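You operate a simulated robot arm through the tools that you are given. There is no shell and no other tool. Be economical: measure what you need, move in short steps, check, and stop when the job is done.

You run a simulated robot arm. Do the job below in one go: nothing can be reset, and whatever is moved stays where it is left.

## Task
Open the white heater in the vice and bin its cord.
Fine: grip it (the jaw's window turns green) before its two knobs are turned loose and leave it gripped; the cover goes on the bench top by the vice, the cord upright in the Cords bin; motor and board stay in, the green heater stays shut where it is.
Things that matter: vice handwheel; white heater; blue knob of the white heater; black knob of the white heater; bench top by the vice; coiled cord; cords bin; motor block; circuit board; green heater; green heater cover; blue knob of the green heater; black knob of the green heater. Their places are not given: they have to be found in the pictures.

Only the result counts: the job must be done as asked and must still hold three seconds after the hand-in. Knocking over, shifting, dropping, spilling or breaking anything else fails it. A push-on lid holds only when it is set on centred and level and pressed home; a screw cap is set on level and turned clockwise until tight.

## Robot
A 7-joint arm with a two-finger parallel gripper, fixed in place. Base frame: the origin is at the foot of the arm, x ahead of it, y to its left, z up. Lengths are in mm, angles in degrees, forces in N, time in s.
Its first joint turns from -166.0 to 166.0 degrees. Payload 4.4 kg.
Tool frame: the origin (TCP) lies between the finger pads and is the grasp point; the fingertips stand 23 mm ahead of it; z points along the fingers, y is the line along which they close. Largest opening 94 mm; finger width 38, thickness 10; the body of the gripper, 54 by 96 mm, starts 39 mm behind the TCP.
Orientation is told as [roll, pitch, yaw] about the base's x, y, z axes, in that order, counted from this pose: with the fingers straight down and closing along the base's y, the tool's x points along the base's -x, its y along +y and its z along -z.

## Interface
- The arm moves only by the tool servo_tool. Its argument "motion" is text: rows parted by semicolons, each of 7 numbers parted by spaces: the turn, a rotation vector about the base's x, y, z in degrees, then the shift along the base's x, y, z in mm, then the finger opening in mm, from 0 to 94. In form: wx wy wz x y z hand; .... A call has 1 to 20 rows; each row is the pose to reach, as a shift and turn from the pose commanded when the call began. Each row takes 0.2 s and may step no farther than 50 mm and 8.6 degrees from the row before; otherwise, or with a gripper value out of range, the whole call is refused. Where a pose cannot be reached the arm comes as near as it can. A force on the tool above 50 N (or 10 N above the force at the start of the call, whichever is more), or a blocked arm, ends the call early, and 0.2 s more pass. Each finger travels about 72 mm/s and halts on what it meets, pressing with about 21 N; the grip force reading is that of the motor and also rises with nothing between the fingers. The clock runs only during rows and for 0.2 s after the last one: add rows that repeat a pose to give the fingers time. The reply holds the time, the measured pose of the TCP, the force on the tool along the base axes, the opening and the grip force, in the units named above and with some noise, and new pictures: "pictures" is both (left out), scene, wrist or none.
- Cameras (640 x 400 px; columns grow to the right, rows downward): "scene" is fixed at [231.5, 658.5, 1613.8]; the picture's right is [-0.49, -0.87, 0.00], its down [-0.53, 0.30, -0.80] and it looks along [0.70, -0.39, -0.60] (base axes); focal length 326 px, centre (320, 200). "wrist" rides on the gripper at [-39, 0, -44] in the tool frame; the picture's right is [0.00, -1.00, 0.00], its down [0.97, 0.00, -0.24] and it looks along [0.24, 0.00, 0.97] (tool axes); focal length 218 px, centre (320, 200).
- pixel_to_xyz(camera, pixels): for up to 12 pixels [column, row] of the newest picture of that camera ("zoom" is the newest enlarged one), the place [x, y, z] in the base frame of the surface seen there, good to about 3 mm, but the place of the scene camera against the robot may be out by one fixed shift of up to 25 mm in any direction. The clock stands still meanwhile.
- inspect(camera, box): a new picture of the part [left, top, right, bottom] of that camera's present view, enlarged. The clock stands still meanwhile.
- sign_off(): hands the job in; it is judged then, once.

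Work in short steps. Measure before you move; look again where a grasp or a placing could have gone wrong, and mend it. You have 80 turns and 120 pictures in all, those below and enlarged ones among them. Open the gripper and draw the arm clear of the work before you hand the job in, unless the task says otherwise; then end with one line.

The tools are called after "Emit:" by a JSON object that holds its "op" and its "data". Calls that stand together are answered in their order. servo_tool: Moves the arm, as the interface text tells. Its arguments: {"type":"object","properties":{"motion":{"type":"string"},"pictures":{"type":"string","enum":["both","scene","wrist","none"]}},"required":["motion"]} The other tools are called the same way: pixel_to_xyz (camera, pixels) gives the place of the surface under pixels of a picture; inspect (camera, box) takes an enlarged picture of a part of a camera's view; sign_off () hands the job in.

At the start:

```text
t: 0.0
eef_pos: [671.8, 231.4, 1254.0]
orientation: [0.0, 0.0, 0.1]
force: [-0.5, 0.3, 0.2]
opening: 93.9
grasp_force: 0.1
```

scene: 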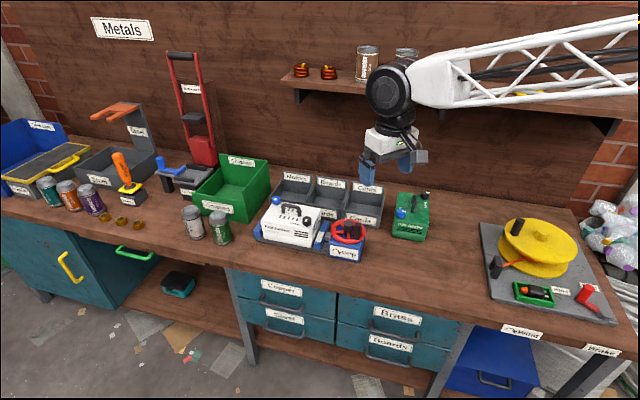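
wrist: 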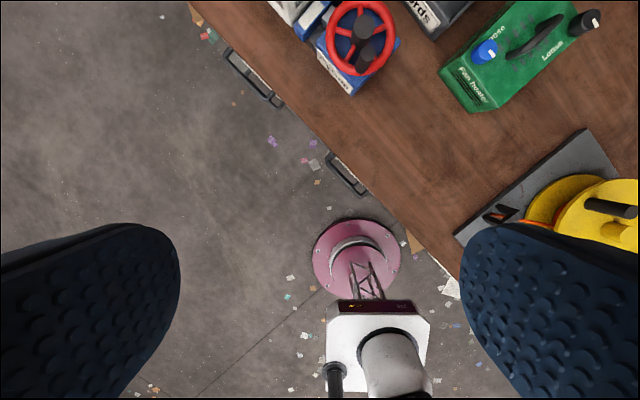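

The white heater is around scene (290,222) with the red handwheel at (347,232) and bins behind it. I'll enlarge that area for detail.

Emit:
{"op": "inspect", "data": {"camera": "scene", "box": [240, 165, 400, 265]}}

Emit:
{"op": "inspect", "data": {"camera": "wrist", "box": [260, 0, 640, 240]}}

```text
4.00 times, centred on (320, 215) of scene
```

zoom: 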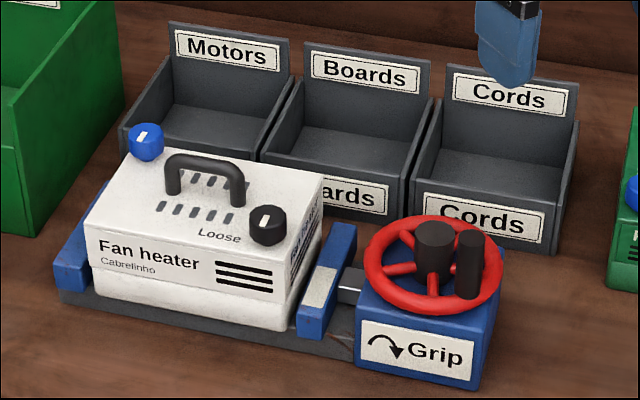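

```text
1.67 times, centred on (450, 120) of wrist
```

zoom: 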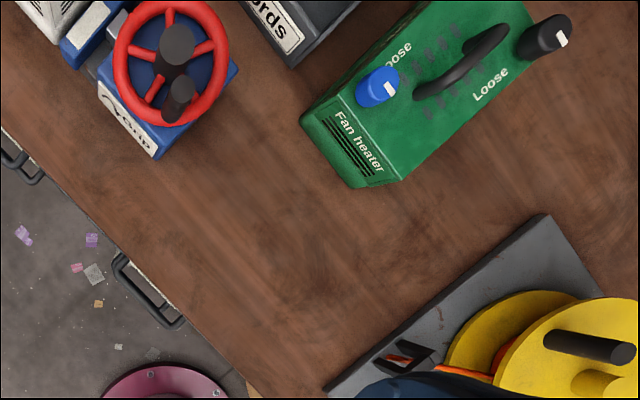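

I'll measure the wheel, heater and bins in the scene zoom frame's coordinates, and the wheel in the wrist picture to learn the scene camera's shift.

Emit:
{"op": "pixel_to_xyz", "data": {"camera": "wrist", "pixels": [[365, 27], [367, 55], [332, 20], [391, 40], [358, 4], [368, 75], [352, 92], [398, 42], [487, 50], [590, 18], [537, 35]]}}

Emit:
{"op": "pixel_to_xyz", "data": {"camera": "scene", "pixels": [[348, 223], [357, 225], [276, 200], [307, 217], [281, 208], [301, 213], [292, 206], [365, 207], [362, 190], [401, 212], [423, 195], [240, 255]]}}

```text
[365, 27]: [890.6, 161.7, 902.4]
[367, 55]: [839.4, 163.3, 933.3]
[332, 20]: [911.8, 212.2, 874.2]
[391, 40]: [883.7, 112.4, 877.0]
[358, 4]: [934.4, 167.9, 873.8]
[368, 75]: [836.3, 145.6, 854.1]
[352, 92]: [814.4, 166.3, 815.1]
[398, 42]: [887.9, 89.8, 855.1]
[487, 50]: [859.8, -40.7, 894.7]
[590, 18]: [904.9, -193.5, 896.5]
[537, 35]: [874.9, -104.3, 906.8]
```

```text
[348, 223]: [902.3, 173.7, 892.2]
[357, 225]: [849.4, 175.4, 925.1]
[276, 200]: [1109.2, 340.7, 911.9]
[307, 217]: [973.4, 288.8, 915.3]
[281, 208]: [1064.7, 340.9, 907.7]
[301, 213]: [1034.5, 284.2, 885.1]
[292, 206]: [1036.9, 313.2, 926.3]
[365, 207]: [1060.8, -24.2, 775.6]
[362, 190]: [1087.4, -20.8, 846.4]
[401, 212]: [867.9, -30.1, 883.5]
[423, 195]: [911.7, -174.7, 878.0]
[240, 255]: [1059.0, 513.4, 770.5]
```

The scene camera is off by roughly (+9,+12,-10) mm. I move toward the vice at height to look at the heater from above.

Emit:
{"op": "servo_tool", "data": {"motion": "0 0 0 40 10 0 94; 0 0 0 80 20 0 94; 0 0 0 120 30 0 94; 0 0 0 160 40 0 94; 0 0 0 200 45 0 94; 0 0 0 230 45 0 94; 0 0 0 230 45 0 94"}}

```text
t: 1.6
eef_pos: [902.1, 276.6, 1253.5]
orientation: [0.0, 0.0, -0.1]
force: [0.3, -0.3, -0.6]
opening: 93.9
grasp_force: 0.1
```

scene: 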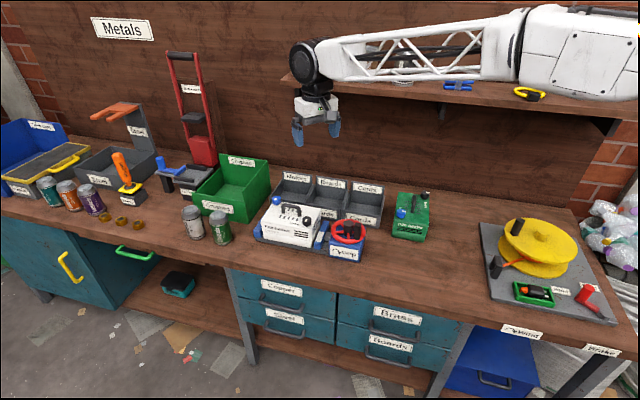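
wrist: 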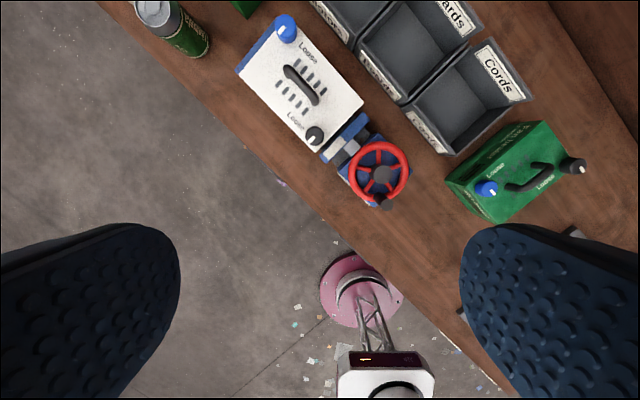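

Good overhead view: heater at (305,85), wheel (380,172), Cords bin (468,95). Enlarge and measure.

Emit:
{"op": "inspect", "data": {"camera": "wrist", "box": [220, 0, 420, 220]}}

Emit:
{"op": "pixel_to_xyz", "data": {"camera": "wrist", "pixels": [[286, 24], [316, 135], [290, 71], [315, 101], [302, 86], [240, 70], [274, 20], [362, 98], [322, 152], [383, 174], [382, 201], [407, 170]]}}

Emit:
{"op": "pixel_to_xyz", "data": {"camera": "wrist", "pixels": [[352, 172], [378, 145], [404, 112], [443, 152], [487, 40], [528, 97], [465, 97], [345, 190], [270, 155], [300, 200], [354, 134], [340, 155]]}}

```text
1.82 times, centred on (320, 110) of wrist
```

zoom: 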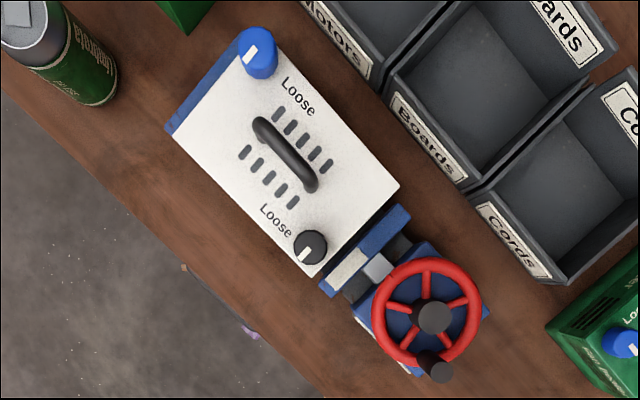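

```text
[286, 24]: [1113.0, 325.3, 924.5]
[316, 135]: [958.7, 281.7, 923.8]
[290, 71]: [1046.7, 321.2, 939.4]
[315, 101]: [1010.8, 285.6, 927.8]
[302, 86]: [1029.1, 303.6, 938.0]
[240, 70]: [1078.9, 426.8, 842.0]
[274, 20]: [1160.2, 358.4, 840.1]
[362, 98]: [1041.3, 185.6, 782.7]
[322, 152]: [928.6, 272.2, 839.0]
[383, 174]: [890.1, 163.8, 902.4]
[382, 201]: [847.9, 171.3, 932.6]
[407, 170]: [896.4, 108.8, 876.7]
```

```text
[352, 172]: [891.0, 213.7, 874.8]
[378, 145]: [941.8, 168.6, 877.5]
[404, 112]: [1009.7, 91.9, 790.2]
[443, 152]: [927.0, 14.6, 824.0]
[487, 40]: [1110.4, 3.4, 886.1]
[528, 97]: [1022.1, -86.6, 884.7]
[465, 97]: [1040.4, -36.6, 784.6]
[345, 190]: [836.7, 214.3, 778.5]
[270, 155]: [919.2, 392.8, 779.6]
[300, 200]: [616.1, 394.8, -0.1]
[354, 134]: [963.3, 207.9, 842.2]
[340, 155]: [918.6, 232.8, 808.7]
```

Handwheel centre is near (893,162), crank handle near (848,171,932). I'll enlarge both knobs to understand their "Loose" marking, and measure the crank more closely.

Emit:
{"op": "inspect", "data": {"camera": "wrist", "box": [262, 5, 342, 55]}}

Emit:
{"op": "inspect", "data": {"camera": "wrist", "box": [280, 105, 360, 155]}}

Emit:
{"op": "inspect", "data": {"camera": "wrist", "box": [316, 130, 428, 220]}}

```text
8.00 times, centred on (302, 30) of wrist
```

zoom: 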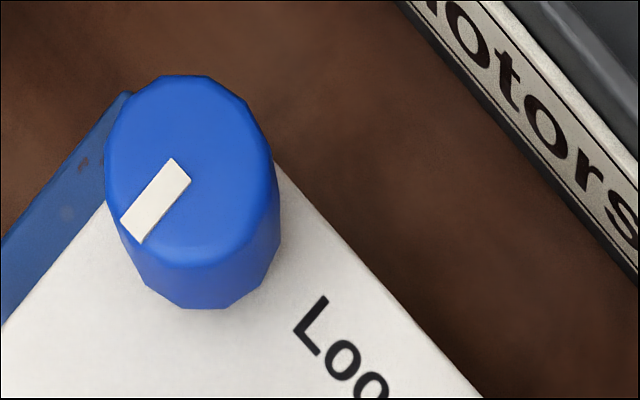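

```text
8.00 times, centred on (320, 130) of wrist
```

zoom: 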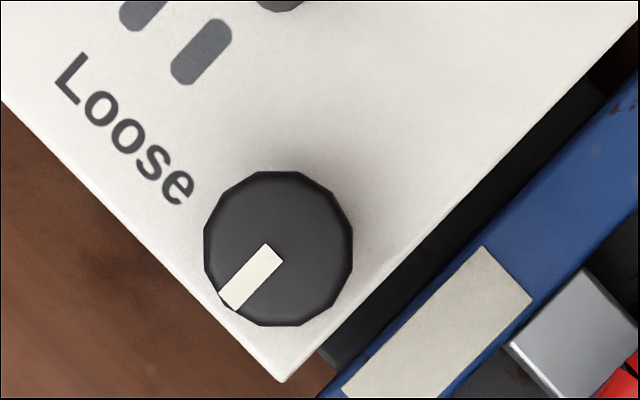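

```text
4.44 times, centred on (372, 175) of wrist
```

zoom: 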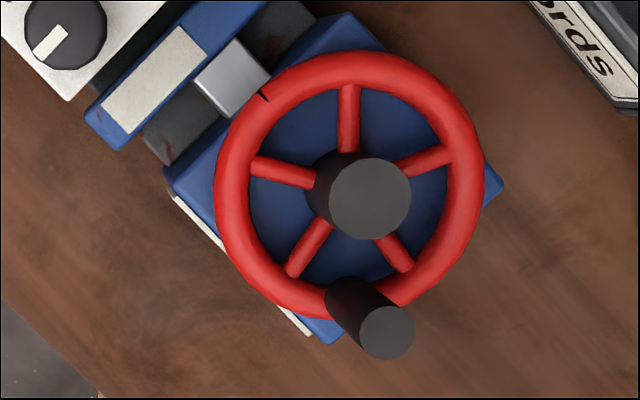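

Pointers sit 90° from "Loose": blue must go 90° counter‑clockwise, black 90° clockwise (seen from above). Now measure crank handle top (387,205), hub top (383,175) and rim points precisely.

Emit:
{"op": "pixel_to_xyz", "data": {"camera": "wrist", "pixels": [[387, 205], [383, 175], [350, 172], [407.5, 172], [379, 143.5], [360, 193], [400, 152], [358, 152], [375, 193], [379, 199]]}}

Emit:
{"op": "pixel_to_xyz", "data": {"camera": "scene", "pixels": [[357, 223], [357, 230], [357, 237], [348, 222], [348, 231], [323, 235]]}}

```text
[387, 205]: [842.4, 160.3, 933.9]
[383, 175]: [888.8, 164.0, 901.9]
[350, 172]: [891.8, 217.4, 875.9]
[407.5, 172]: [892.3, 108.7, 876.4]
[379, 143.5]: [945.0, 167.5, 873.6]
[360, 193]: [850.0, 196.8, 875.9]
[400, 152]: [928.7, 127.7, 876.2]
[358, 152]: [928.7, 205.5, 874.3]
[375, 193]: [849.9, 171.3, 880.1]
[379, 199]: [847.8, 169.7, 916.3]
```

```text
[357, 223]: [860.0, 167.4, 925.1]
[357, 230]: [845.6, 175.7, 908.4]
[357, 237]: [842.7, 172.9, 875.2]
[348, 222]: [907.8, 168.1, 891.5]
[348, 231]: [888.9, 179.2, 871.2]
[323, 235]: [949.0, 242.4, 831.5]
```

Crank handle axis at (843,160), z 880–934; wheel centre (890,163), radius ~47. Go above the handle first.

Emit:
{"op": "servo_tool", "data": {"motion": "0 0 0 -10 -20 -40 94; 0 0 0 -20 -40 -80 90; 0 0 0 -30 -60 -120 80; 0 0 0 -40 -80 -160 70; 0 0 0 -50 -100 -200 60; 0 0 0 -59 -116 -240 60; 0 0 0 -59 -116 -268 60; 0 0 0 -59 -116 -268 60", "pictures": "wrist"}}

```text
t: 3.4
eef_pos: [843.5, 161.4, 985.3]
orientation: [-0.1, 0.0, -0.1]
force: [0.4, -0.4, 0.8]
opening: 60.1
grasp_force: 0.1
```

wrist: 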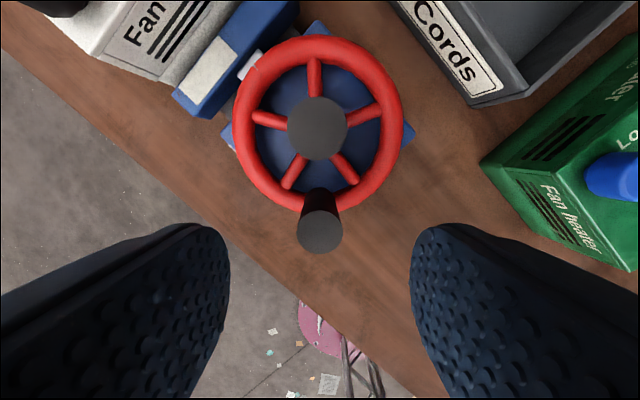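

The handle at (320,232) is centred between the fingers. Measure it again, then descend.

Emit:
{"op": "pixel_to_xyz", "data": {"camera": "wrist", "pixels": [[320, 232], [300, 235], [340, 235], [317, 127], [318, 45], [245, 125], [395, 125]]}}

Emit:
{"op": "servo_tool", "data": {"motion": "0 0 0 0 -1 -35 60; 0 0 0 0 -1 -70 60; 0 0 0 0 -1 -70 30; 0 0 0 0 -1 -70 15; 0 0 0 0 -1 -70 10; 0 0 0 0 -1 -70 10", "pictures": "wrist"}}

```text
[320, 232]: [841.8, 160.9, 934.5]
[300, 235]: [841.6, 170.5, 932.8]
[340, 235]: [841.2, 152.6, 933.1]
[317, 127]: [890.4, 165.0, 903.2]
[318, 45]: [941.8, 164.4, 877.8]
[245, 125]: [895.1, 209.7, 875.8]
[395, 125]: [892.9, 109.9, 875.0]
```

```text
t: 4.8
eef_pos: [844.1, 160.0, 913.1]
orientation: [0.0, 0.1, 0.0]
force: [7.2, 30.1, -8.6]
opening: 22.0
grasp_force: 45.1
```

wrist: 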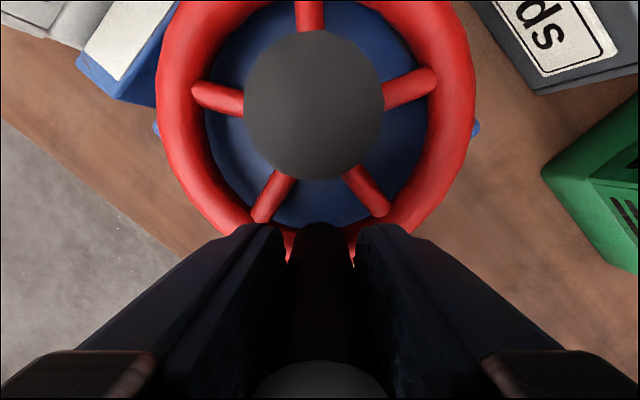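

Handle is gripped (opening 22). Turn the wheel clockwise: handle from −x side toward +y, around (891,163.5), a quarter turn first.

Emit:
{"op": "servo_tool", "data": {"motion": "0 0 0 0.3 9.4 0 10; 0 0 0 2.1 17.6 0 10; 0 0 0 5.3 25.4 0 10; 0 0 0 9.8 32.5 0 10; 0 0 0 15.5 38.7 0 10; 0 0 0 22.1 43.9 0 10; 0 0 0 29.5 47.8 0 10; 0 0 0 37.6 50.3 0 10; 0 0 0 45.9 51.4 0 10"}}

```text
t: 6.8
eef_pos: [888.9, 211.6, 915.0]
orientation: [0.0, 0.1, -0.1]
force: [-7.8, -23.6, -6.9]
opening: 21.9
grasp_force: 44.5
```

scene: 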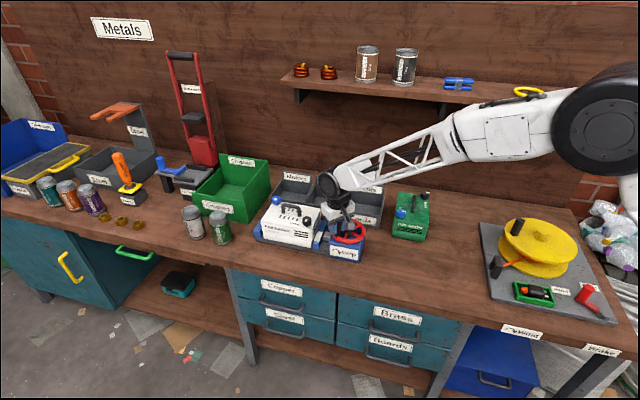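
wrist: 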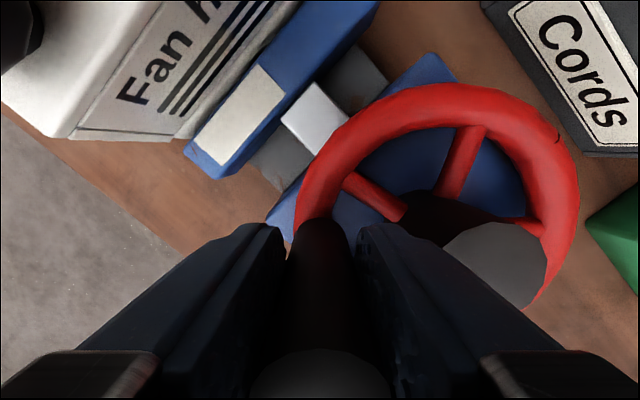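

The wheel turns well and the jaw is closing. Side force −24 N in y says my radius is ~1 mm large; correct and continue another half turn, in two calls.

Emit:
{"op": "servo_tool", "data": {"motion": "0 0 0 8.4 -1.3 0 10; 0 0 0 16.6 -3.1 0 10; 0 0 0 24.4 -6.3 0 10; 0 0 0 31.5 -10.8 0 10; 0 0 0 37.7 -16.5 0 10; 0 0 0 42.8 -23.1 0 10; 0 0 0 46.7 -30.5 0 10; 0 0 0 49.3 -38.6 0 10; 0 0 0 50.4 -46.9 0 10", "pictures": "wrist"}}

```text
t: 8.8
eef_pos: [937.9, 163.5, 915.3]
orientation: [0.1, -0.1, 0.1]
force: [3.0, 10.5, 1.7]
opening: 22.0
grasp_force: 44.8
```

wrist: 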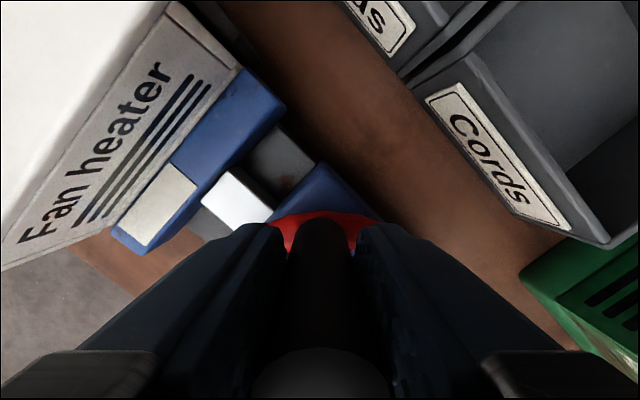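

Low forces; continue the next half turn back to the starting side.

Emit:
{"op": "servo_tool", "data": {"motion": "0 0 0 -0.3 -8.4 0 10; 0 0 0 -2.1 -16.6 0 10; 0 0 0 -5.3 -24.4 0 10; 0 0 0 -9.8 -31.5 0 10; 0 0 0 -15.4 -37.7 0 10; 0 0 0 -22.1 -42.8 0 10; 0 0 0 -29.5 -46.7 0 10; 0 0 0 -37.5 -49.3 0 10; 0 0 0 -45.9 -50.4 0 10; 0 0 0 -54.3 -50.1 0 10; 0 0 0 -62.5 -48.3 0 10; 0 0 0 -70.3 -45.1 0 10; 0 0 0 -77.4 -40.6 0 10; 0 0 0 -83.6 -35 0 10; 0 0 0 -88.7 -28.3 0 10; 0 0 0 -92.6 -20.9 0 10; 0 0 0 -95.2 -12.9 0 10; 0 0 0 -96.3 -4.5 0 10"}}

```text
t: 11.1
eef_pos: [881.2, 117.5, 915.5]
orientation: [0.0, -0.1, 0.1]
force: [-0.7, 9.5, -6.8]
opening: 21.7
grasp_force: 44.4
stopped in row 11: the force on the tool passed its limit (the readings are from after the stop); the commanded pose is now the measured one
```

scene: 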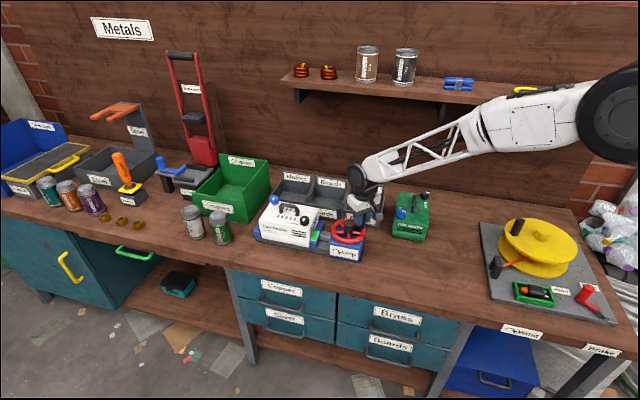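
wrist: 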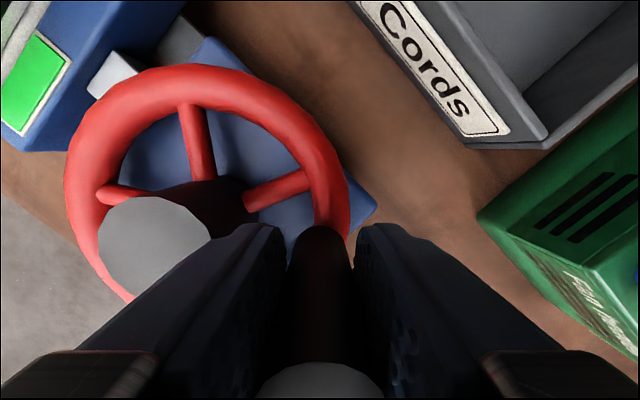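

The jaw window at (35,75) is green and the wheel hit its stop. Open slightly (hub is near) and lift out.

Emit:
{"op": "servo_tool", "data": {"motion": "0 0 0 0 0 0 29; 0 0 0 0 0 0 29; 0 0 0 0 0 25 29; 0 0 0 0 0 60 40; 0 0 0 0 40 90 50; 0 0 0 0 85 110 60; 0 0 0 20 130 130 60; 0 0 0 20 160 150 60; 0 0 0 20 160 150 60"}}

```text
refused: row 7 steps farther than a row can; nothing moved
```

Shorten the steps and repeat.

Emit:
{"op": "servo_tool", "data": {"motion": "0 0 0 0 0 0 29; 0 0 0 0 0 0 29; 0 0 0 0 0 25 29; 0 0 0 0 0 60 40; 0 0 0 0 30 90 50; 0 0 0 0 65 115 60; 0 0 0 10 105 135 60; 0 0 0 20 145 150 60; 0 0 0 20 160 150 60; 0 0 0 20 160 150 60"}}

```text
t: 13.3
eef_pos: [903.7, 277.4, 1067.6]
orientation: [0.0, -0.1, -0.1]
force: [0.3, -1.1, 0.1]
opening: 60.1
grasp_force: 0.0
```

scene: 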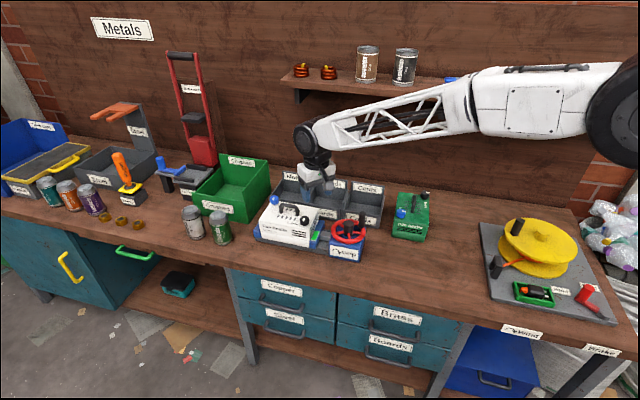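
wrist: 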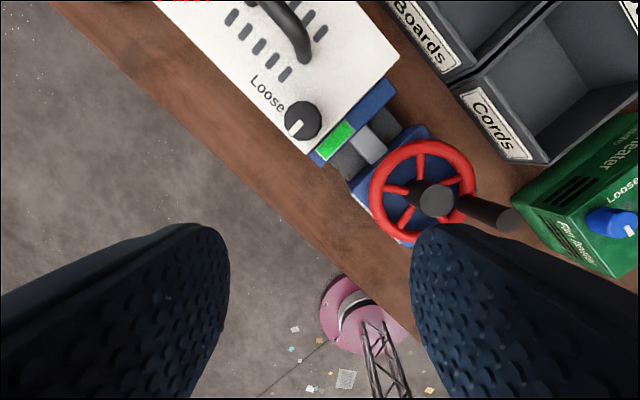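

Window stays green. Measure the black knob (303,120), cover top and handle heights from here.

Emit:
{"op": "pixel_to_xyz", "data": {"camera": "wrist", "pixels": [[303, 120], [289, 118], [318, 118], [303, 106], [262, 90], [335, 90], [306, 60], [290, 20], [400, 55], [309, 154], [235, 90], [340, 140]]}}

Emit:
{"op": "inspect", "data": {"camera": "wrist", "box": [240, 60, 360, 170]}}

```text
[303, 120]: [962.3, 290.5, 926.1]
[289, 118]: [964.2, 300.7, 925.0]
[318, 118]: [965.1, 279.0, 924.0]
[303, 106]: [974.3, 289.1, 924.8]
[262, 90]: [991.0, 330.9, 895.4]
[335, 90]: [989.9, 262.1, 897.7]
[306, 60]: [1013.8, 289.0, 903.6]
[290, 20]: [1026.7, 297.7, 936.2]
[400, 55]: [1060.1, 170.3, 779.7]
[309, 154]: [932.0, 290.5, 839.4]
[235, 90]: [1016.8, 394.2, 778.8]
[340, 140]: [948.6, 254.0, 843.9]
```

```text
3.64 times, centred on (300, 115) of wrist
```

zoom: 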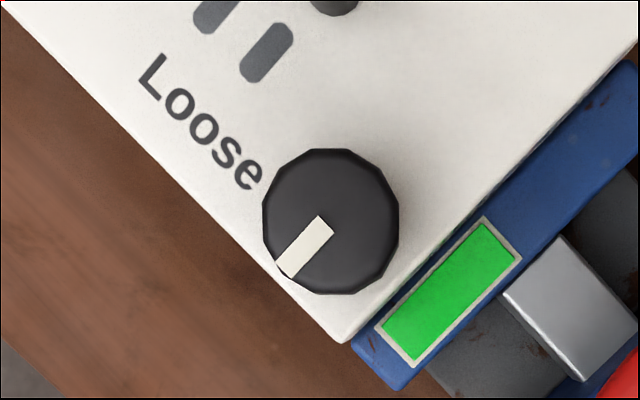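

Black knob centre ≈(962,290), top 926, cover top 896. Move above with yaw +45°, checking reach.

Emit:
{"op": "servo_tool", "data": {"motion": "0 0 7.5 10 2 -10 60; 0 0 15 20 4 -25 60; 0 0 22.5 30 6 -40 56; 0 0 30 40 8 -55 50; 0 0 37.5 50 10 -70 50; 0 0 45 58.5 12.5 -85 50; 0 0 45 58.5 12.5 -85 50; 0 0 45 58.5 12.5 -85 50", "pictures": "wrist"}}

```text
t: 15.1
eef_pos: [960.4, 288.3, 980.2]
orientation: [0.1, -0.2, 45.1]
force: [0.4, 0.4, -0.3]
opening: 50.3
grasp_force: 0.0
```

wrist: 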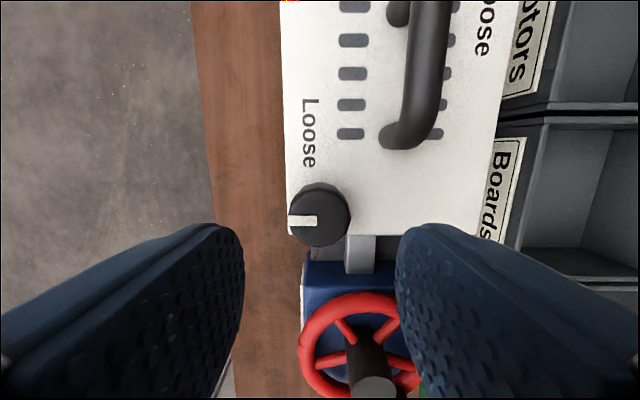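

Knob at (320,215). Measure to centre.

Emit:
{"op": "pixel_to_xyz", "data": {"camera": "wrist", "pixels": [[320, 213], [293, 213], [346, 213], [320, 187], [320, 232], [330, 170], [405, 143]]}}

```text
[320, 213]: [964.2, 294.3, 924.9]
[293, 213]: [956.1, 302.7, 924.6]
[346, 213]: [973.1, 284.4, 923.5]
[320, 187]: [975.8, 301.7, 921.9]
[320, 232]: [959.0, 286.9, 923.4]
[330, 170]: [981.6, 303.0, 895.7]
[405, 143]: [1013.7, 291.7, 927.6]
```

Centre ≈(963.5,292); shift +3,+3 and descend to z≈923, then close.

Emit:
{"op": "servo_tool", "data": {"motion": "0 0 0 3 3 -30 50; 0 0 0 3 3 -57 50; 0 0 0 3 3 -57 50; 0 0 0 3 3 -57 35; 0 0 0 3 3 -57 25; 0 0 0 3 3 -57 20; 0 0 0 3 3 -57 20", "pictures": "wrist"}}

```text
t: 16.7
eef_pos: [963.4, 290.3, 923.8]
orientation: [0.2, -0.1, 44.9]
force: [-20.7, 13.5, 4.2]
opening: 31.0
grasp_force: 21.4
```

wrist: 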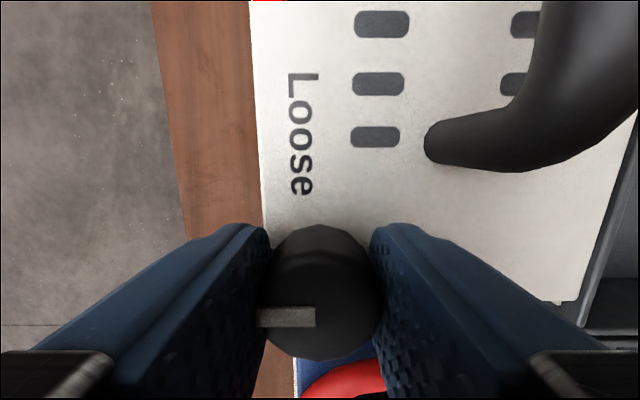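

Gripped (31 mm). Turn clockwise 90° about vertical, relieving the side force slightly.

Emit:
{"op": "servo_tool", "data": {"motion": "0 0 -7.5 -1 0.7 0 20; 0 0 -15 -1 0.7 0 20; 0 0 -22.5 -1 0.7 0 20; 0 0 -30 -1 0.7 0 20; 0 0 -37.5 -1 0.7 0 20; 0 0 -45 -1 0.7 0 20; 0 0 -52.5 -1 0.7 0 20; 0 0 -60 -1 0.7 0 20; 0 0 -67.5 -1 0.7 0 20; 0 0 -75 -1 0.7 0 20; 0 0 -82.5 -1 0.7 0 20; 0 0 -90 -1 0.7 0 20; 0 0 -90 -1 0.7 0 20", "pictures": "wrist"}}

```text
t: 19.5
eef_pos: [963.6, 292.9, 923.8]
orientation: [0.0, -0.1, -45.1]
force: [-1.1, 0.3, -1.2]
opening: 30.5
grasp_force: 20.5
```

wrist: 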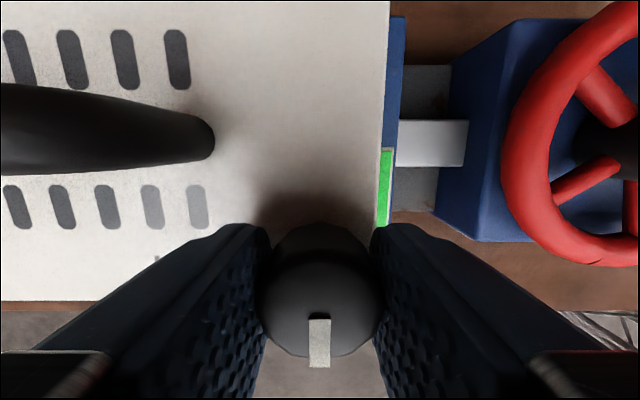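

The pointer still points the original way: fingers slipped, so clockwise seems to be a stop. Try counter‑clockwise back to +45° while gripping.

Emit:
{"op": "servo_tool", "data": {"motion": "0 0 7.5 0 0 0 10; 0 0 15 0 0 0 10; 0 0 22.5 0 0 0 10; 0 0 30 0 0 0 10; 0 0 37.5 0 0 0 10; 0 0 45 0 0 0 10; 0 0 45 0 0 0 10", "pictures": "wrist"}}

```text
t: 21.1
eef_pos: [963.5, 290.9, 924.6]
orientation: [0.0, -0.1, 0.1]
force: [-6.3, -16.8, -2.9]
opening: 30.7
grasp_force: 20.9
```

wrist: 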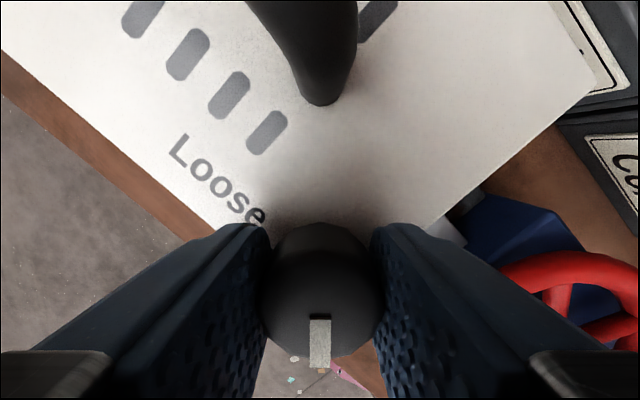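

It turns counter‑clockwise (pointer moved 45°). Continue counter‑clockwise to yaw +90°.

Emit:
{"op": "servo_tool", "data": {"motion": "0 0 7.5 0 0 0 10; 0 0 15 0 0 0 10; 0 0 22.5 0 0 0 10; 0 0 30 0 0 0 10; 0 0 37.5 0 0 0 10; 0 0 45 0 0 0 10; 0 0 52.5 0 0 0 10; 0 0 60 0 0 0 10; 0 0 67.5 0 0 0 10; 0 0 75 0 0 0 10; 0 0 82.5 0 0 0 10; 0 0 90 0 0 0 10; 0 0 90 0 0 0 10", "pictures": "wrist"}}

```text
t: 23.9
eef_pos: [961.7, 292.5, 923.1]
orientation: [0.0, -0.2, 90.0]
force: [9.7, 0.8, -1.4]
opening: 30.8
grasp_force: 21.0
```

wrist: 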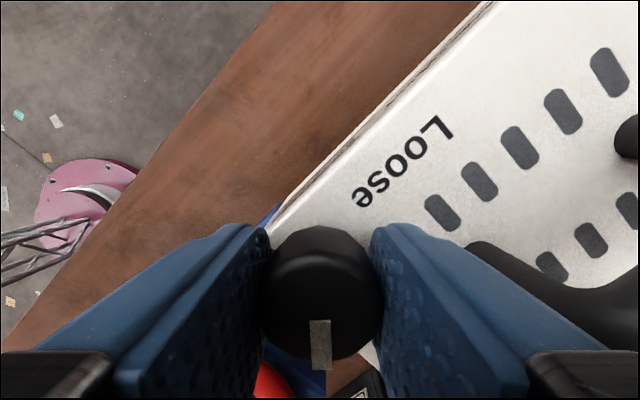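

Pointer now faces −y (135° turned). Keep turning counter‑clockwise as far as the wrist allows.

Emit:
{"op": "servo_tool", "data": {"motion": "0 0 7.5 0 0 0 10; 0 0 15 0 0 0 10; 0 0 22.5 0 0 0 10; 0 0 30 0 0 0 10; 0 0 37.5 0 0 0 10; 0 0 45 0 0 0 10; 0 0 52.5 0 0 0 10; 0 0 60 0 0 0 10; 0 0 60 0 0 0 10", "pictures": "wrist"}}

```text
t: 25.9
eef_pos: [962.6, 292.3, 924.6]
orientation: [0.0, -0.1, 150.1]
force: [5.9, 5.7, -0.3]
opening: 30.4
grasp_force: 21.3
```

wrist: 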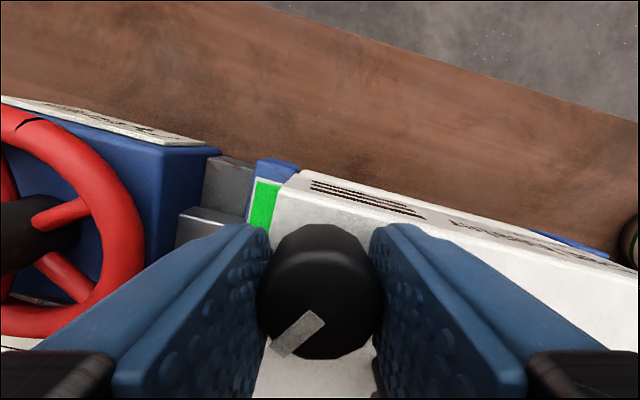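

The knob slipped again near the end, so it seems to have reached a stop. Release, rise and look.

Emit:
{"op": "servo_tool", "data": {"motion": "0 0 0 0 0 0 46; 0 0 0 0 0 0 46; 0 0 0 0 0 40 46; 0 0 -8 -10 0 80 50; 0 0 -16 -20 0 120 50; 0 0 -24 -30 0 140 50; 0 0 -32 -40 0 150 50; 0 0 -40 -50 0 160 50; 0 0 -48 -50 0 160 50; 0 0 -56 -50 0 160 50; 0 0 -64 -50 0 160 50; 0 0 -72 -50 0 160 50; 0 0 -80 -50 0 160 50; 0 0 -88 -50 0 160 50; 0 0 -96 -50 0 160 50; 0 0 -104 -50 0 160 50; 0 0 -112 -50 0 160 50; 0 0 -120 -50 0 160 50; 0 0 -120 -50 0 160 50"}}

```text
t: 29.9
eef_pos: [913.0, 291.0, 1084.5]
orientation: [0.0, -0.1, 29.9]
force: [-0.7, -0.2, 0.4]
opening: 50.2
grasp_force: 0.0
```

scene: 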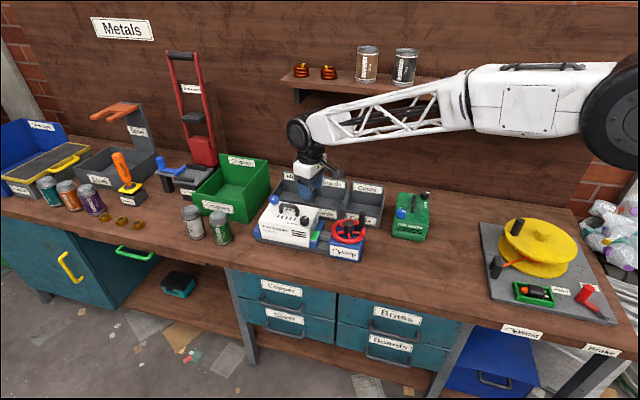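
wrist: 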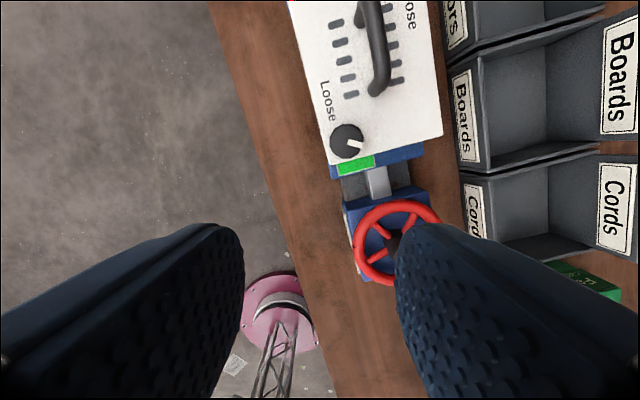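

Emit:
{"op": "inspect", "data": {"camera": "wrist", "box": [300, 70, 420, 180]}}

Emit:
{"op": "inspect", "data": {"camera": "scene", "box": [380, 180, 440, 245]}}

```text
3.64 times, centred on (360, 125) of wrist
```

zoom: 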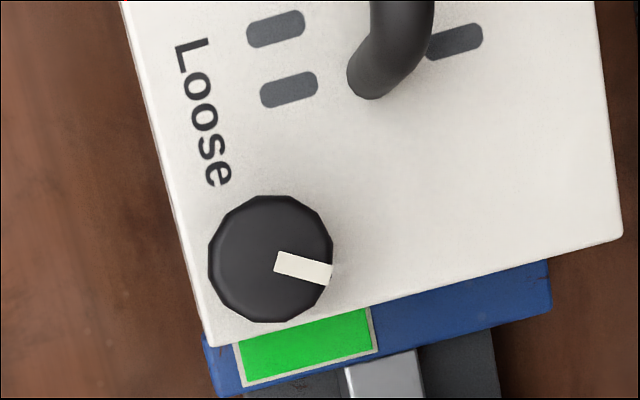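

```text
6.15 times, centred on (410, 212) of scene
```

zoom: 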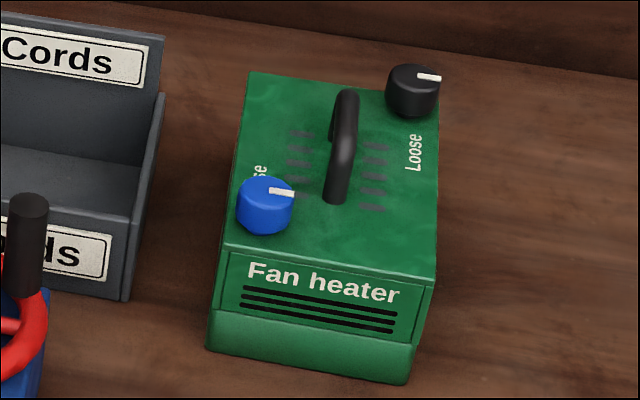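

Black knob turned ~153° CCW to its stop. Now check reach toward the blue knob: yaw back to 0 and move out at height.

Emit:
{"op": "servo_tool", "data": {"motion": "0 0 -7.5 35 8 0 60; 0 0 -15 70 15 0 60; 0 0 -22.5 110 22 0 60; 0 0 -30 147 29 0 60; 0 0 -30 180 38 0 60; 0 0 -30 200 43 0 60; 0 0 -30 200 43 0 60; 0 0 -30 200 43 0 60"}}

```text
t: 31.7
eef_pos: [1112.6, 334.3, 1083.6]
orientation: [0.0, -0.1, 0.0]
force: [0.1, 0.9, 0.3]
opening: 60.0
grasp_force: 0.1
```

scene: 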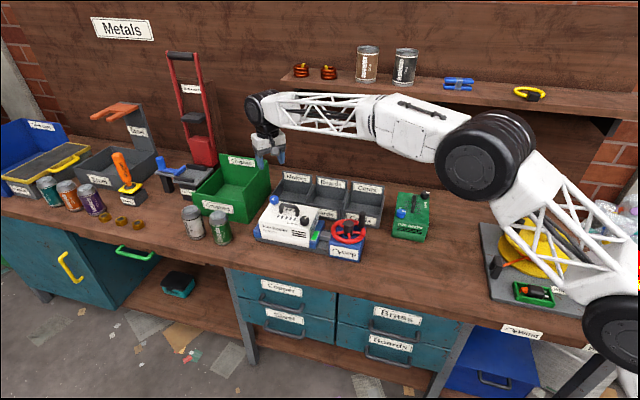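
wrist: 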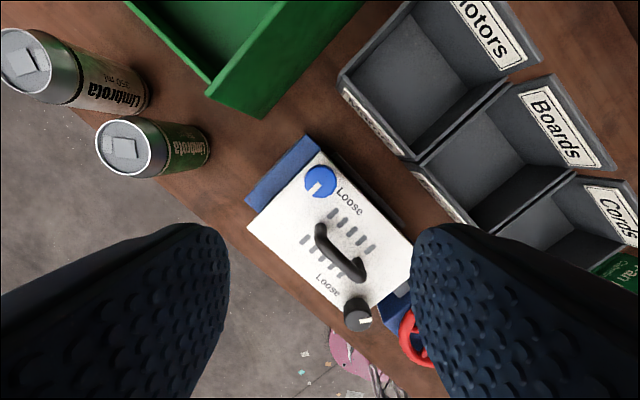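

Reach is fine (1112,334). Blue knob at (320,182); measure it.

Emit:
{"op": "pixel_to_xyz", "data": {"camera": "wrist", "pixels": [[320, 182], [305, 182], [334, 180], [320, 168], [318, 228], [362, 270], [340, 257], [300, 225], [320, 196]]}}

Emit:
{"op": "servo_tool", "data": {"motion": "0 0 -7.5 0 0 -20 60; 0 0 -15 0 0 -40 55; 0 0 -22.5 0 0 -60 50; 0 0 -30 0 0 -80 50; 0 0 -37.5 0 0 -95 50; 0 0 -45 0 0 -95 50; 0 0 -45 0 0 -95 50", "pictures": "wrist"}}

```text
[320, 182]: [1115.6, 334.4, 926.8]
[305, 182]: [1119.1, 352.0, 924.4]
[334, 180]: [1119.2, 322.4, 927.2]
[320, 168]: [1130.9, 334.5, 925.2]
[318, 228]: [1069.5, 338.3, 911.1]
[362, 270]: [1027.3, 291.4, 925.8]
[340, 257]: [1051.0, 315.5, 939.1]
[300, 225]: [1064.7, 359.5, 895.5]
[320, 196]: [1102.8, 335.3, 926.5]
```

```text
t: 33.3
eef_pos: [1113.1, 333.9, 991.9]
orientation: [0.2, -0.1, -45.0]
force: [-0.7, -1.1, 0.8]
opening: 50.0
grasp_force: 0.1
```

wrist: 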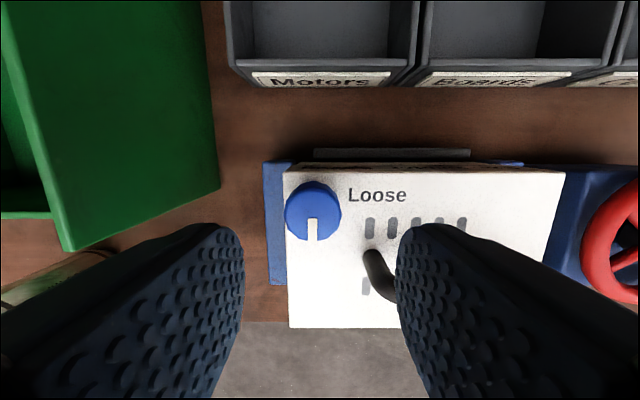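

Knob centre ≈(1117,336). Shift, descend to z≈923, close, then turn counter‑clockwise 60° and look.

Emit:
{"op": "servo_tool", "data": {"motion": "0 0 0 4 2 -35 50; 0 0 0 4 2 -69 50; 0 0 0 4 2 -69 50; 0 0 0 4 2 -69 35; 0 0 0 4 2 -69 20; 0 0 0 4 2 -69 10; 0 0 0 4 2 -69 10", "pictures": "wrist"}}

```text
t: 34.9
eef_pos: [1116.8, 336.4, 920.1]
orientation: [0.0, -0.1, -44.9]
force: [-7.7, -5.1, 0.8]
opening: 30.8
grasp_force: 21.3
```

wrist: 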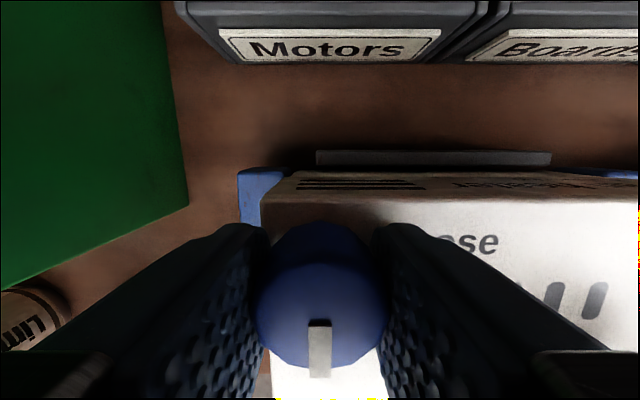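

Well centred. Turn counter‑clockwise 75° and check.

Emit:
{"op": "servo_tool", "data": {"motion": "0 0 7.5 0 0 0 10; 0 0 15 0 0 0 10; 0 0 22.5 0 0 0 10; 0 0 30 0 0 0 10; 0 0 37.5 0 0 0 10; 0 0 45 0 0 0 10; 0 0 52.5 0 0 0 10; 0 0 60 0 0 0 10; 0 0 67.5 0 0 0 10; 0 0 75 0 0 0 10; 0 0 75 0 0 0 10", "pictures": "wrist"}}

```text
t: 37.3
eef_pos: [1117.1, 336.1, 923.0]
orientation: [0.0, -0.4, 30.2]
force: [9.4, -29.8, 13.2]
opening: 30.9
grasp_force: 20.8
```

wrist: 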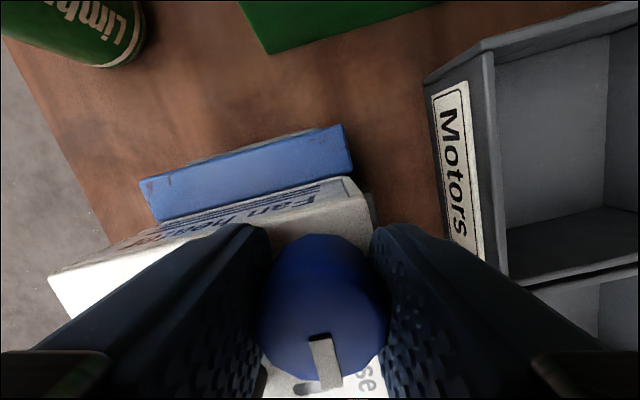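

The knob follows. Continue another 97.5°; it should hit its stop.

Emit:
{"op": "servo_tool", "data": {"motion": "0 0 7.5 0 -1 0 10; 0 0 15 0 -1 0 10; 0 0 22.5 0 -1 0 10; 0 0 30 0 -1 0 10; 0 0 37.5 0 -1 0 10; 0 0 45 0 -1 0 10; 0 0 52.5 0 -1 0 10; 0 0 60 0 -1 0 10; 0 0 67.5 0 -1 0 10; 0 0 75 0 -1 0 10; 0 0 82.5 0 -1 0 10; 0 0 90 0 -1 0 10; 0 0 97.5 0 -1 0 10; 0 0 105 0 -1 0 10; 0 0 105 0 -1 0 10", "pictures": "wrist"}}

```text
t: 40.5
eef_pos: [1116.3, 336.1, 920.4]
orientation: [0.0, -0.1, 135.1]
force: [-0.1, 1.2, 0.4]
opening: 30.6
grasp_force: 20.6
```

wrist: 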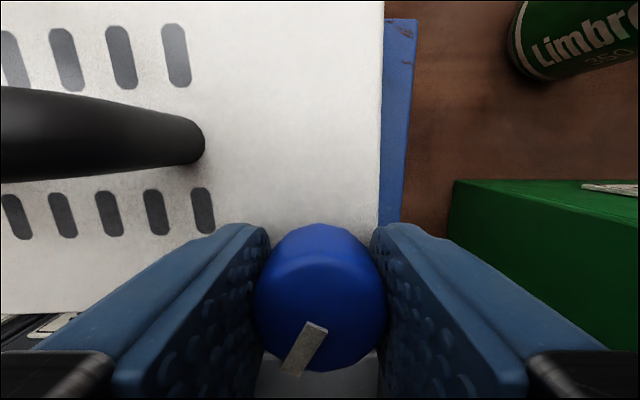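

Blue also turned ~150° to its stop. Release, rise, and rotate to yaw 45° above the carry handle.

Emit:
{"op": "servo_tool", "data": {"motion": "0 0 0 0 0 0 46; 0 0 0 0 0 0 46; 0 0 0 0 0 40 46; 0 0 -7.5 -10 -3 75 50; 0 0 -15 -20 -6 95 50; 0 0 -22.5 -30 -9 95 50; 0 0 -30 -40 -12 95 50; 0 0 -37.5 -50 -15 95 50; 0 0 -45 -60 -18 95 50; 0 0 -52.5 -70 -21 95 50; 0 0 -60 -80 -24 95 50; 0 0 -67.5 -85 -27 95 50; 0 0 -75 -85 -27 95 50; 0 0 -82.5 -85 -27 95 50; 0 0 -90 -85 -27 95 50; 0 0 -90 -85 -27 95 50"}}

```text
t: 43.9
eef_pos: [1031.0, 308.7, 1015.0]
orientation: [-0.1, -0.1, 45.0]
force: [0.5, -0.4, 0.7]
opening: 50.1
grasp_force: 0.0
```

scene: 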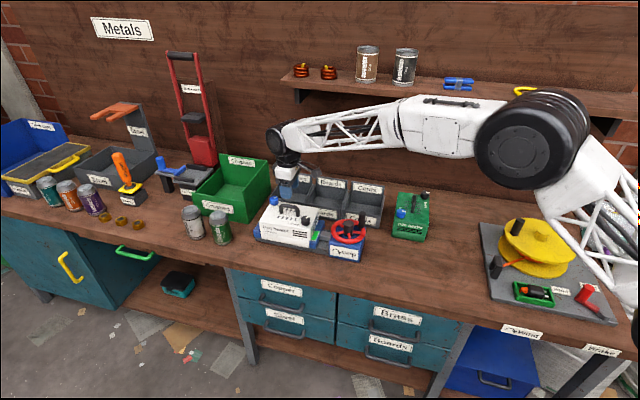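
wrist: 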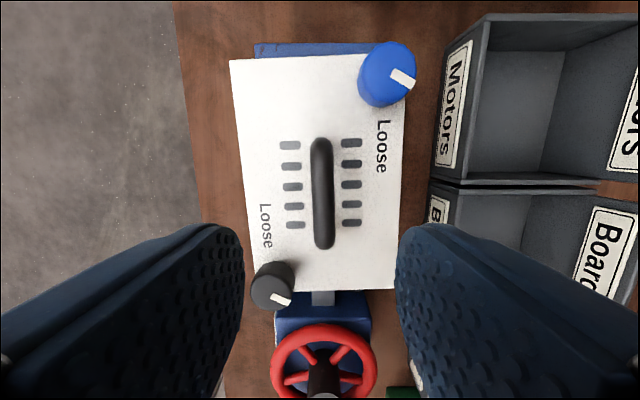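

Both pointers moved equally (~150°). Measure handle ends, cover corners, and the free bench to the right of the vice.

Emit:
{"op": "pixel_to_xyz", "data": {"camera": "wrist", "pixels": [[320, 142], [325, 244], [322, 170], [323, 195], [324, 220], [232, 62], [403, 62], [398, 288], [252, 292], [310, 195], [335, 195], [325, 160]]}}

Emit:
{"op": "pixel_to_xyz", "data": {"camera": "scene", "pixels": [[362, 265], [400, 250], [440, 245], [480, 255], [485, 300], [440, 300], [395, 285], [400, 265], [430, 270], [460, 290], [392, 237], [425, 242]]}}

Emit:
{"op": "inspect", "data": {"camera": "scene", "box": [330, 180, 530, 330]}}

```text
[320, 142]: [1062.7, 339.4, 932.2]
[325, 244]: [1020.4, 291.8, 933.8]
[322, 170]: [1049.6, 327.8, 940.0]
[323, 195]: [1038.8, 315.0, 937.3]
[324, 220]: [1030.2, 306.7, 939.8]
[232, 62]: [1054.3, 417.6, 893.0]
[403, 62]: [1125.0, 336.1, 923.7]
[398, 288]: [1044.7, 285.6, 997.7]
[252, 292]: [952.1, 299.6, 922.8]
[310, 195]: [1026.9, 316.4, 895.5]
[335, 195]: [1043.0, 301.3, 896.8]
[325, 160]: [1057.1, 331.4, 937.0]
```

```text
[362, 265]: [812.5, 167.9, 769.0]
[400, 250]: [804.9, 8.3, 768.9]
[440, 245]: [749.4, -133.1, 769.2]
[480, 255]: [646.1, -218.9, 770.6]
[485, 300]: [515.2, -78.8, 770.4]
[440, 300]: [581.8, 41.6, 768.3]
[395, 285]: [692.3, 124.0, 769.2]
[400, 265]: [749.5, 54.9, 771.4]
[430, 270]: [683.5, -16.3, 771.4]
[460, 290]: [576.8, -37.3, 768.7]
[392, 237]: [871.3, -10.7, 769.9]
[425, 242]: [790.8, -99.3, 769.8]
```

```text
2.67 times, centred on (430, 255) of scene
```

zoom: 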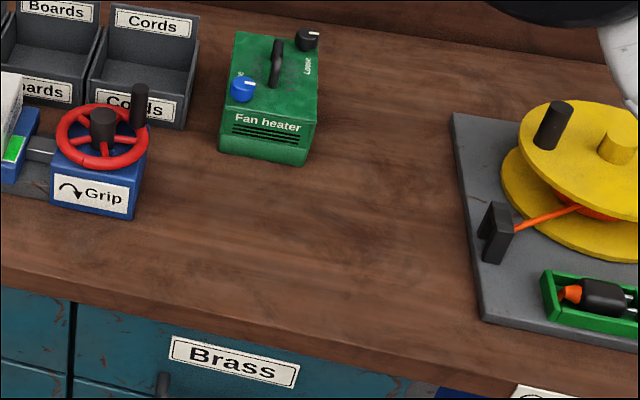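

Handle bar centre ≈(1041,315.5), top 940. Free bench patch right of the vice around true (740,20). Descend on the handle and close.

Emit:
{"op": "servo_tool", "data": {"motion": "0 0 0 10 7 -30 50; 0 0 0 10 7 -60 50; 0 0 0 10 7 -85 50; 0 0 0 10 7 -85 50; 0 0 0 10 7 -85 30; 0 0 0 10 7 -85 10; 0 0 0 10 7 -85 0; 0 0 0 10 7 -85 0", "pictures": "wrist"}}

```text
t: 45.7
eef_pos: [1041.8, 317.2, 929.8]
orientation: [0.2, -0.1, 45.0]
force: [-0.3, -0.1, -0.1]
opening: 13.6
grasp_force: 21.2
```

wrist: 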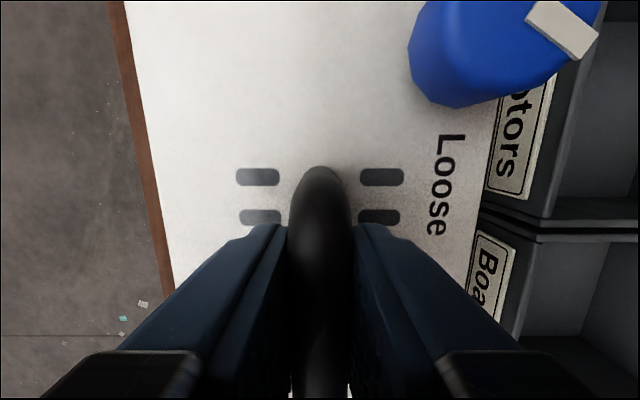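

Handle gripped centrally (13.6 mm). Lift slowly first to see if the cover comes free.

Emit:
{"op": "servo_tool", "data": {"motion": "0 0 0 0 0 5 0; 0 0 0 0 0 10 0; 0 0 0 0 0 20 0; 0 0 0 0 0 30 0; 0 0 0 0 0 40 0; 0 0 0 0 0 50 0"}}

```text
t: 47.1
eef_pos: [1040.6, 314.9, 979.2]
orientation: [0.1, -0.2, 44.9]
force: [-0.7, 0.5, -1.3]
opening: 13.6
grasp_force: 20.6
```

scene: 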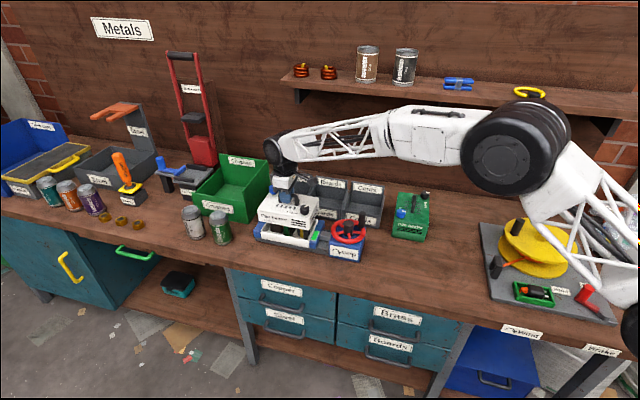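
wrist: 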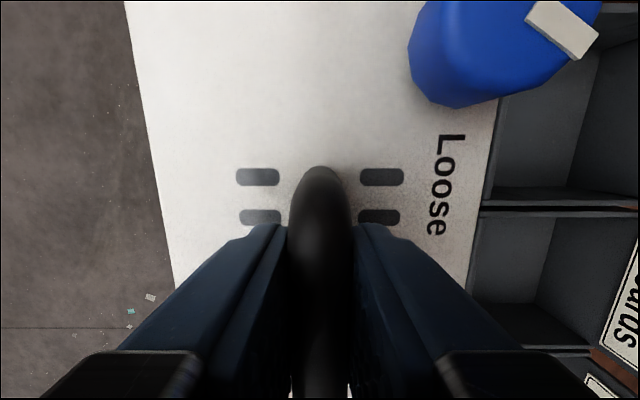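

The cover is free. Raise it to z≈1085 and carry it to the right of the vice.

Emit:
{"op": "servo_tool", "data": {"motion": "0 0 0 0 0 35 0; 0 0 0 0 0 75 0; 0 0 0 0 0 110 0; 0 0 0 -20 -20 110 0; 0 0 0 -45 -44 110 0; 0 0 0 -70 -69 110 0; 0 0 0 -95 -94 110 0; 0 0 0 -120 -118 110 0; 0 0 0 -145 -143 110 0; 0 0 0 -170 -168 110 0; 0 0 0 -195 -192 110 0; 0 0 0 -220 -217 110 0; 0 0 0 -245 -242 110 0; 0 0 0 -270 -266 110 0; 0 0 0 -290 -285 110 0; 0 0 0 -300 -295 110 0; 0 0 0 -300 -295 110 0"}}

```text
t: 50.7
eef_pos: [741.0, 19.4, 1089.9]
orientation: [0.1, -0.1, 45.1]
force: [-0.6, 0.7, -2.1]
opening: 13.5
grasp_force: 20.7
```

scene: 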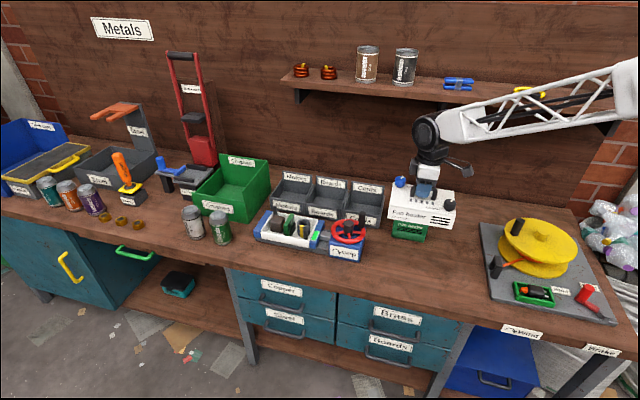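
wrist: 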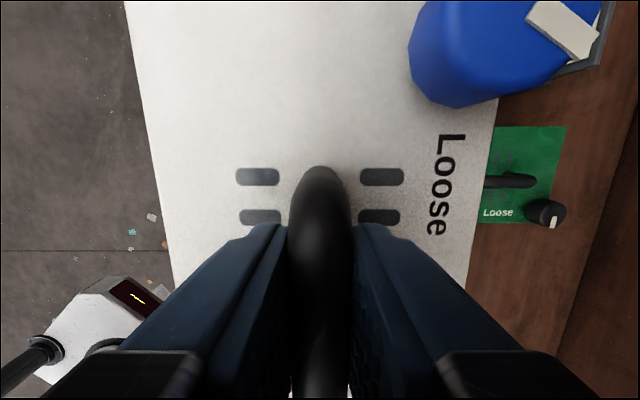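

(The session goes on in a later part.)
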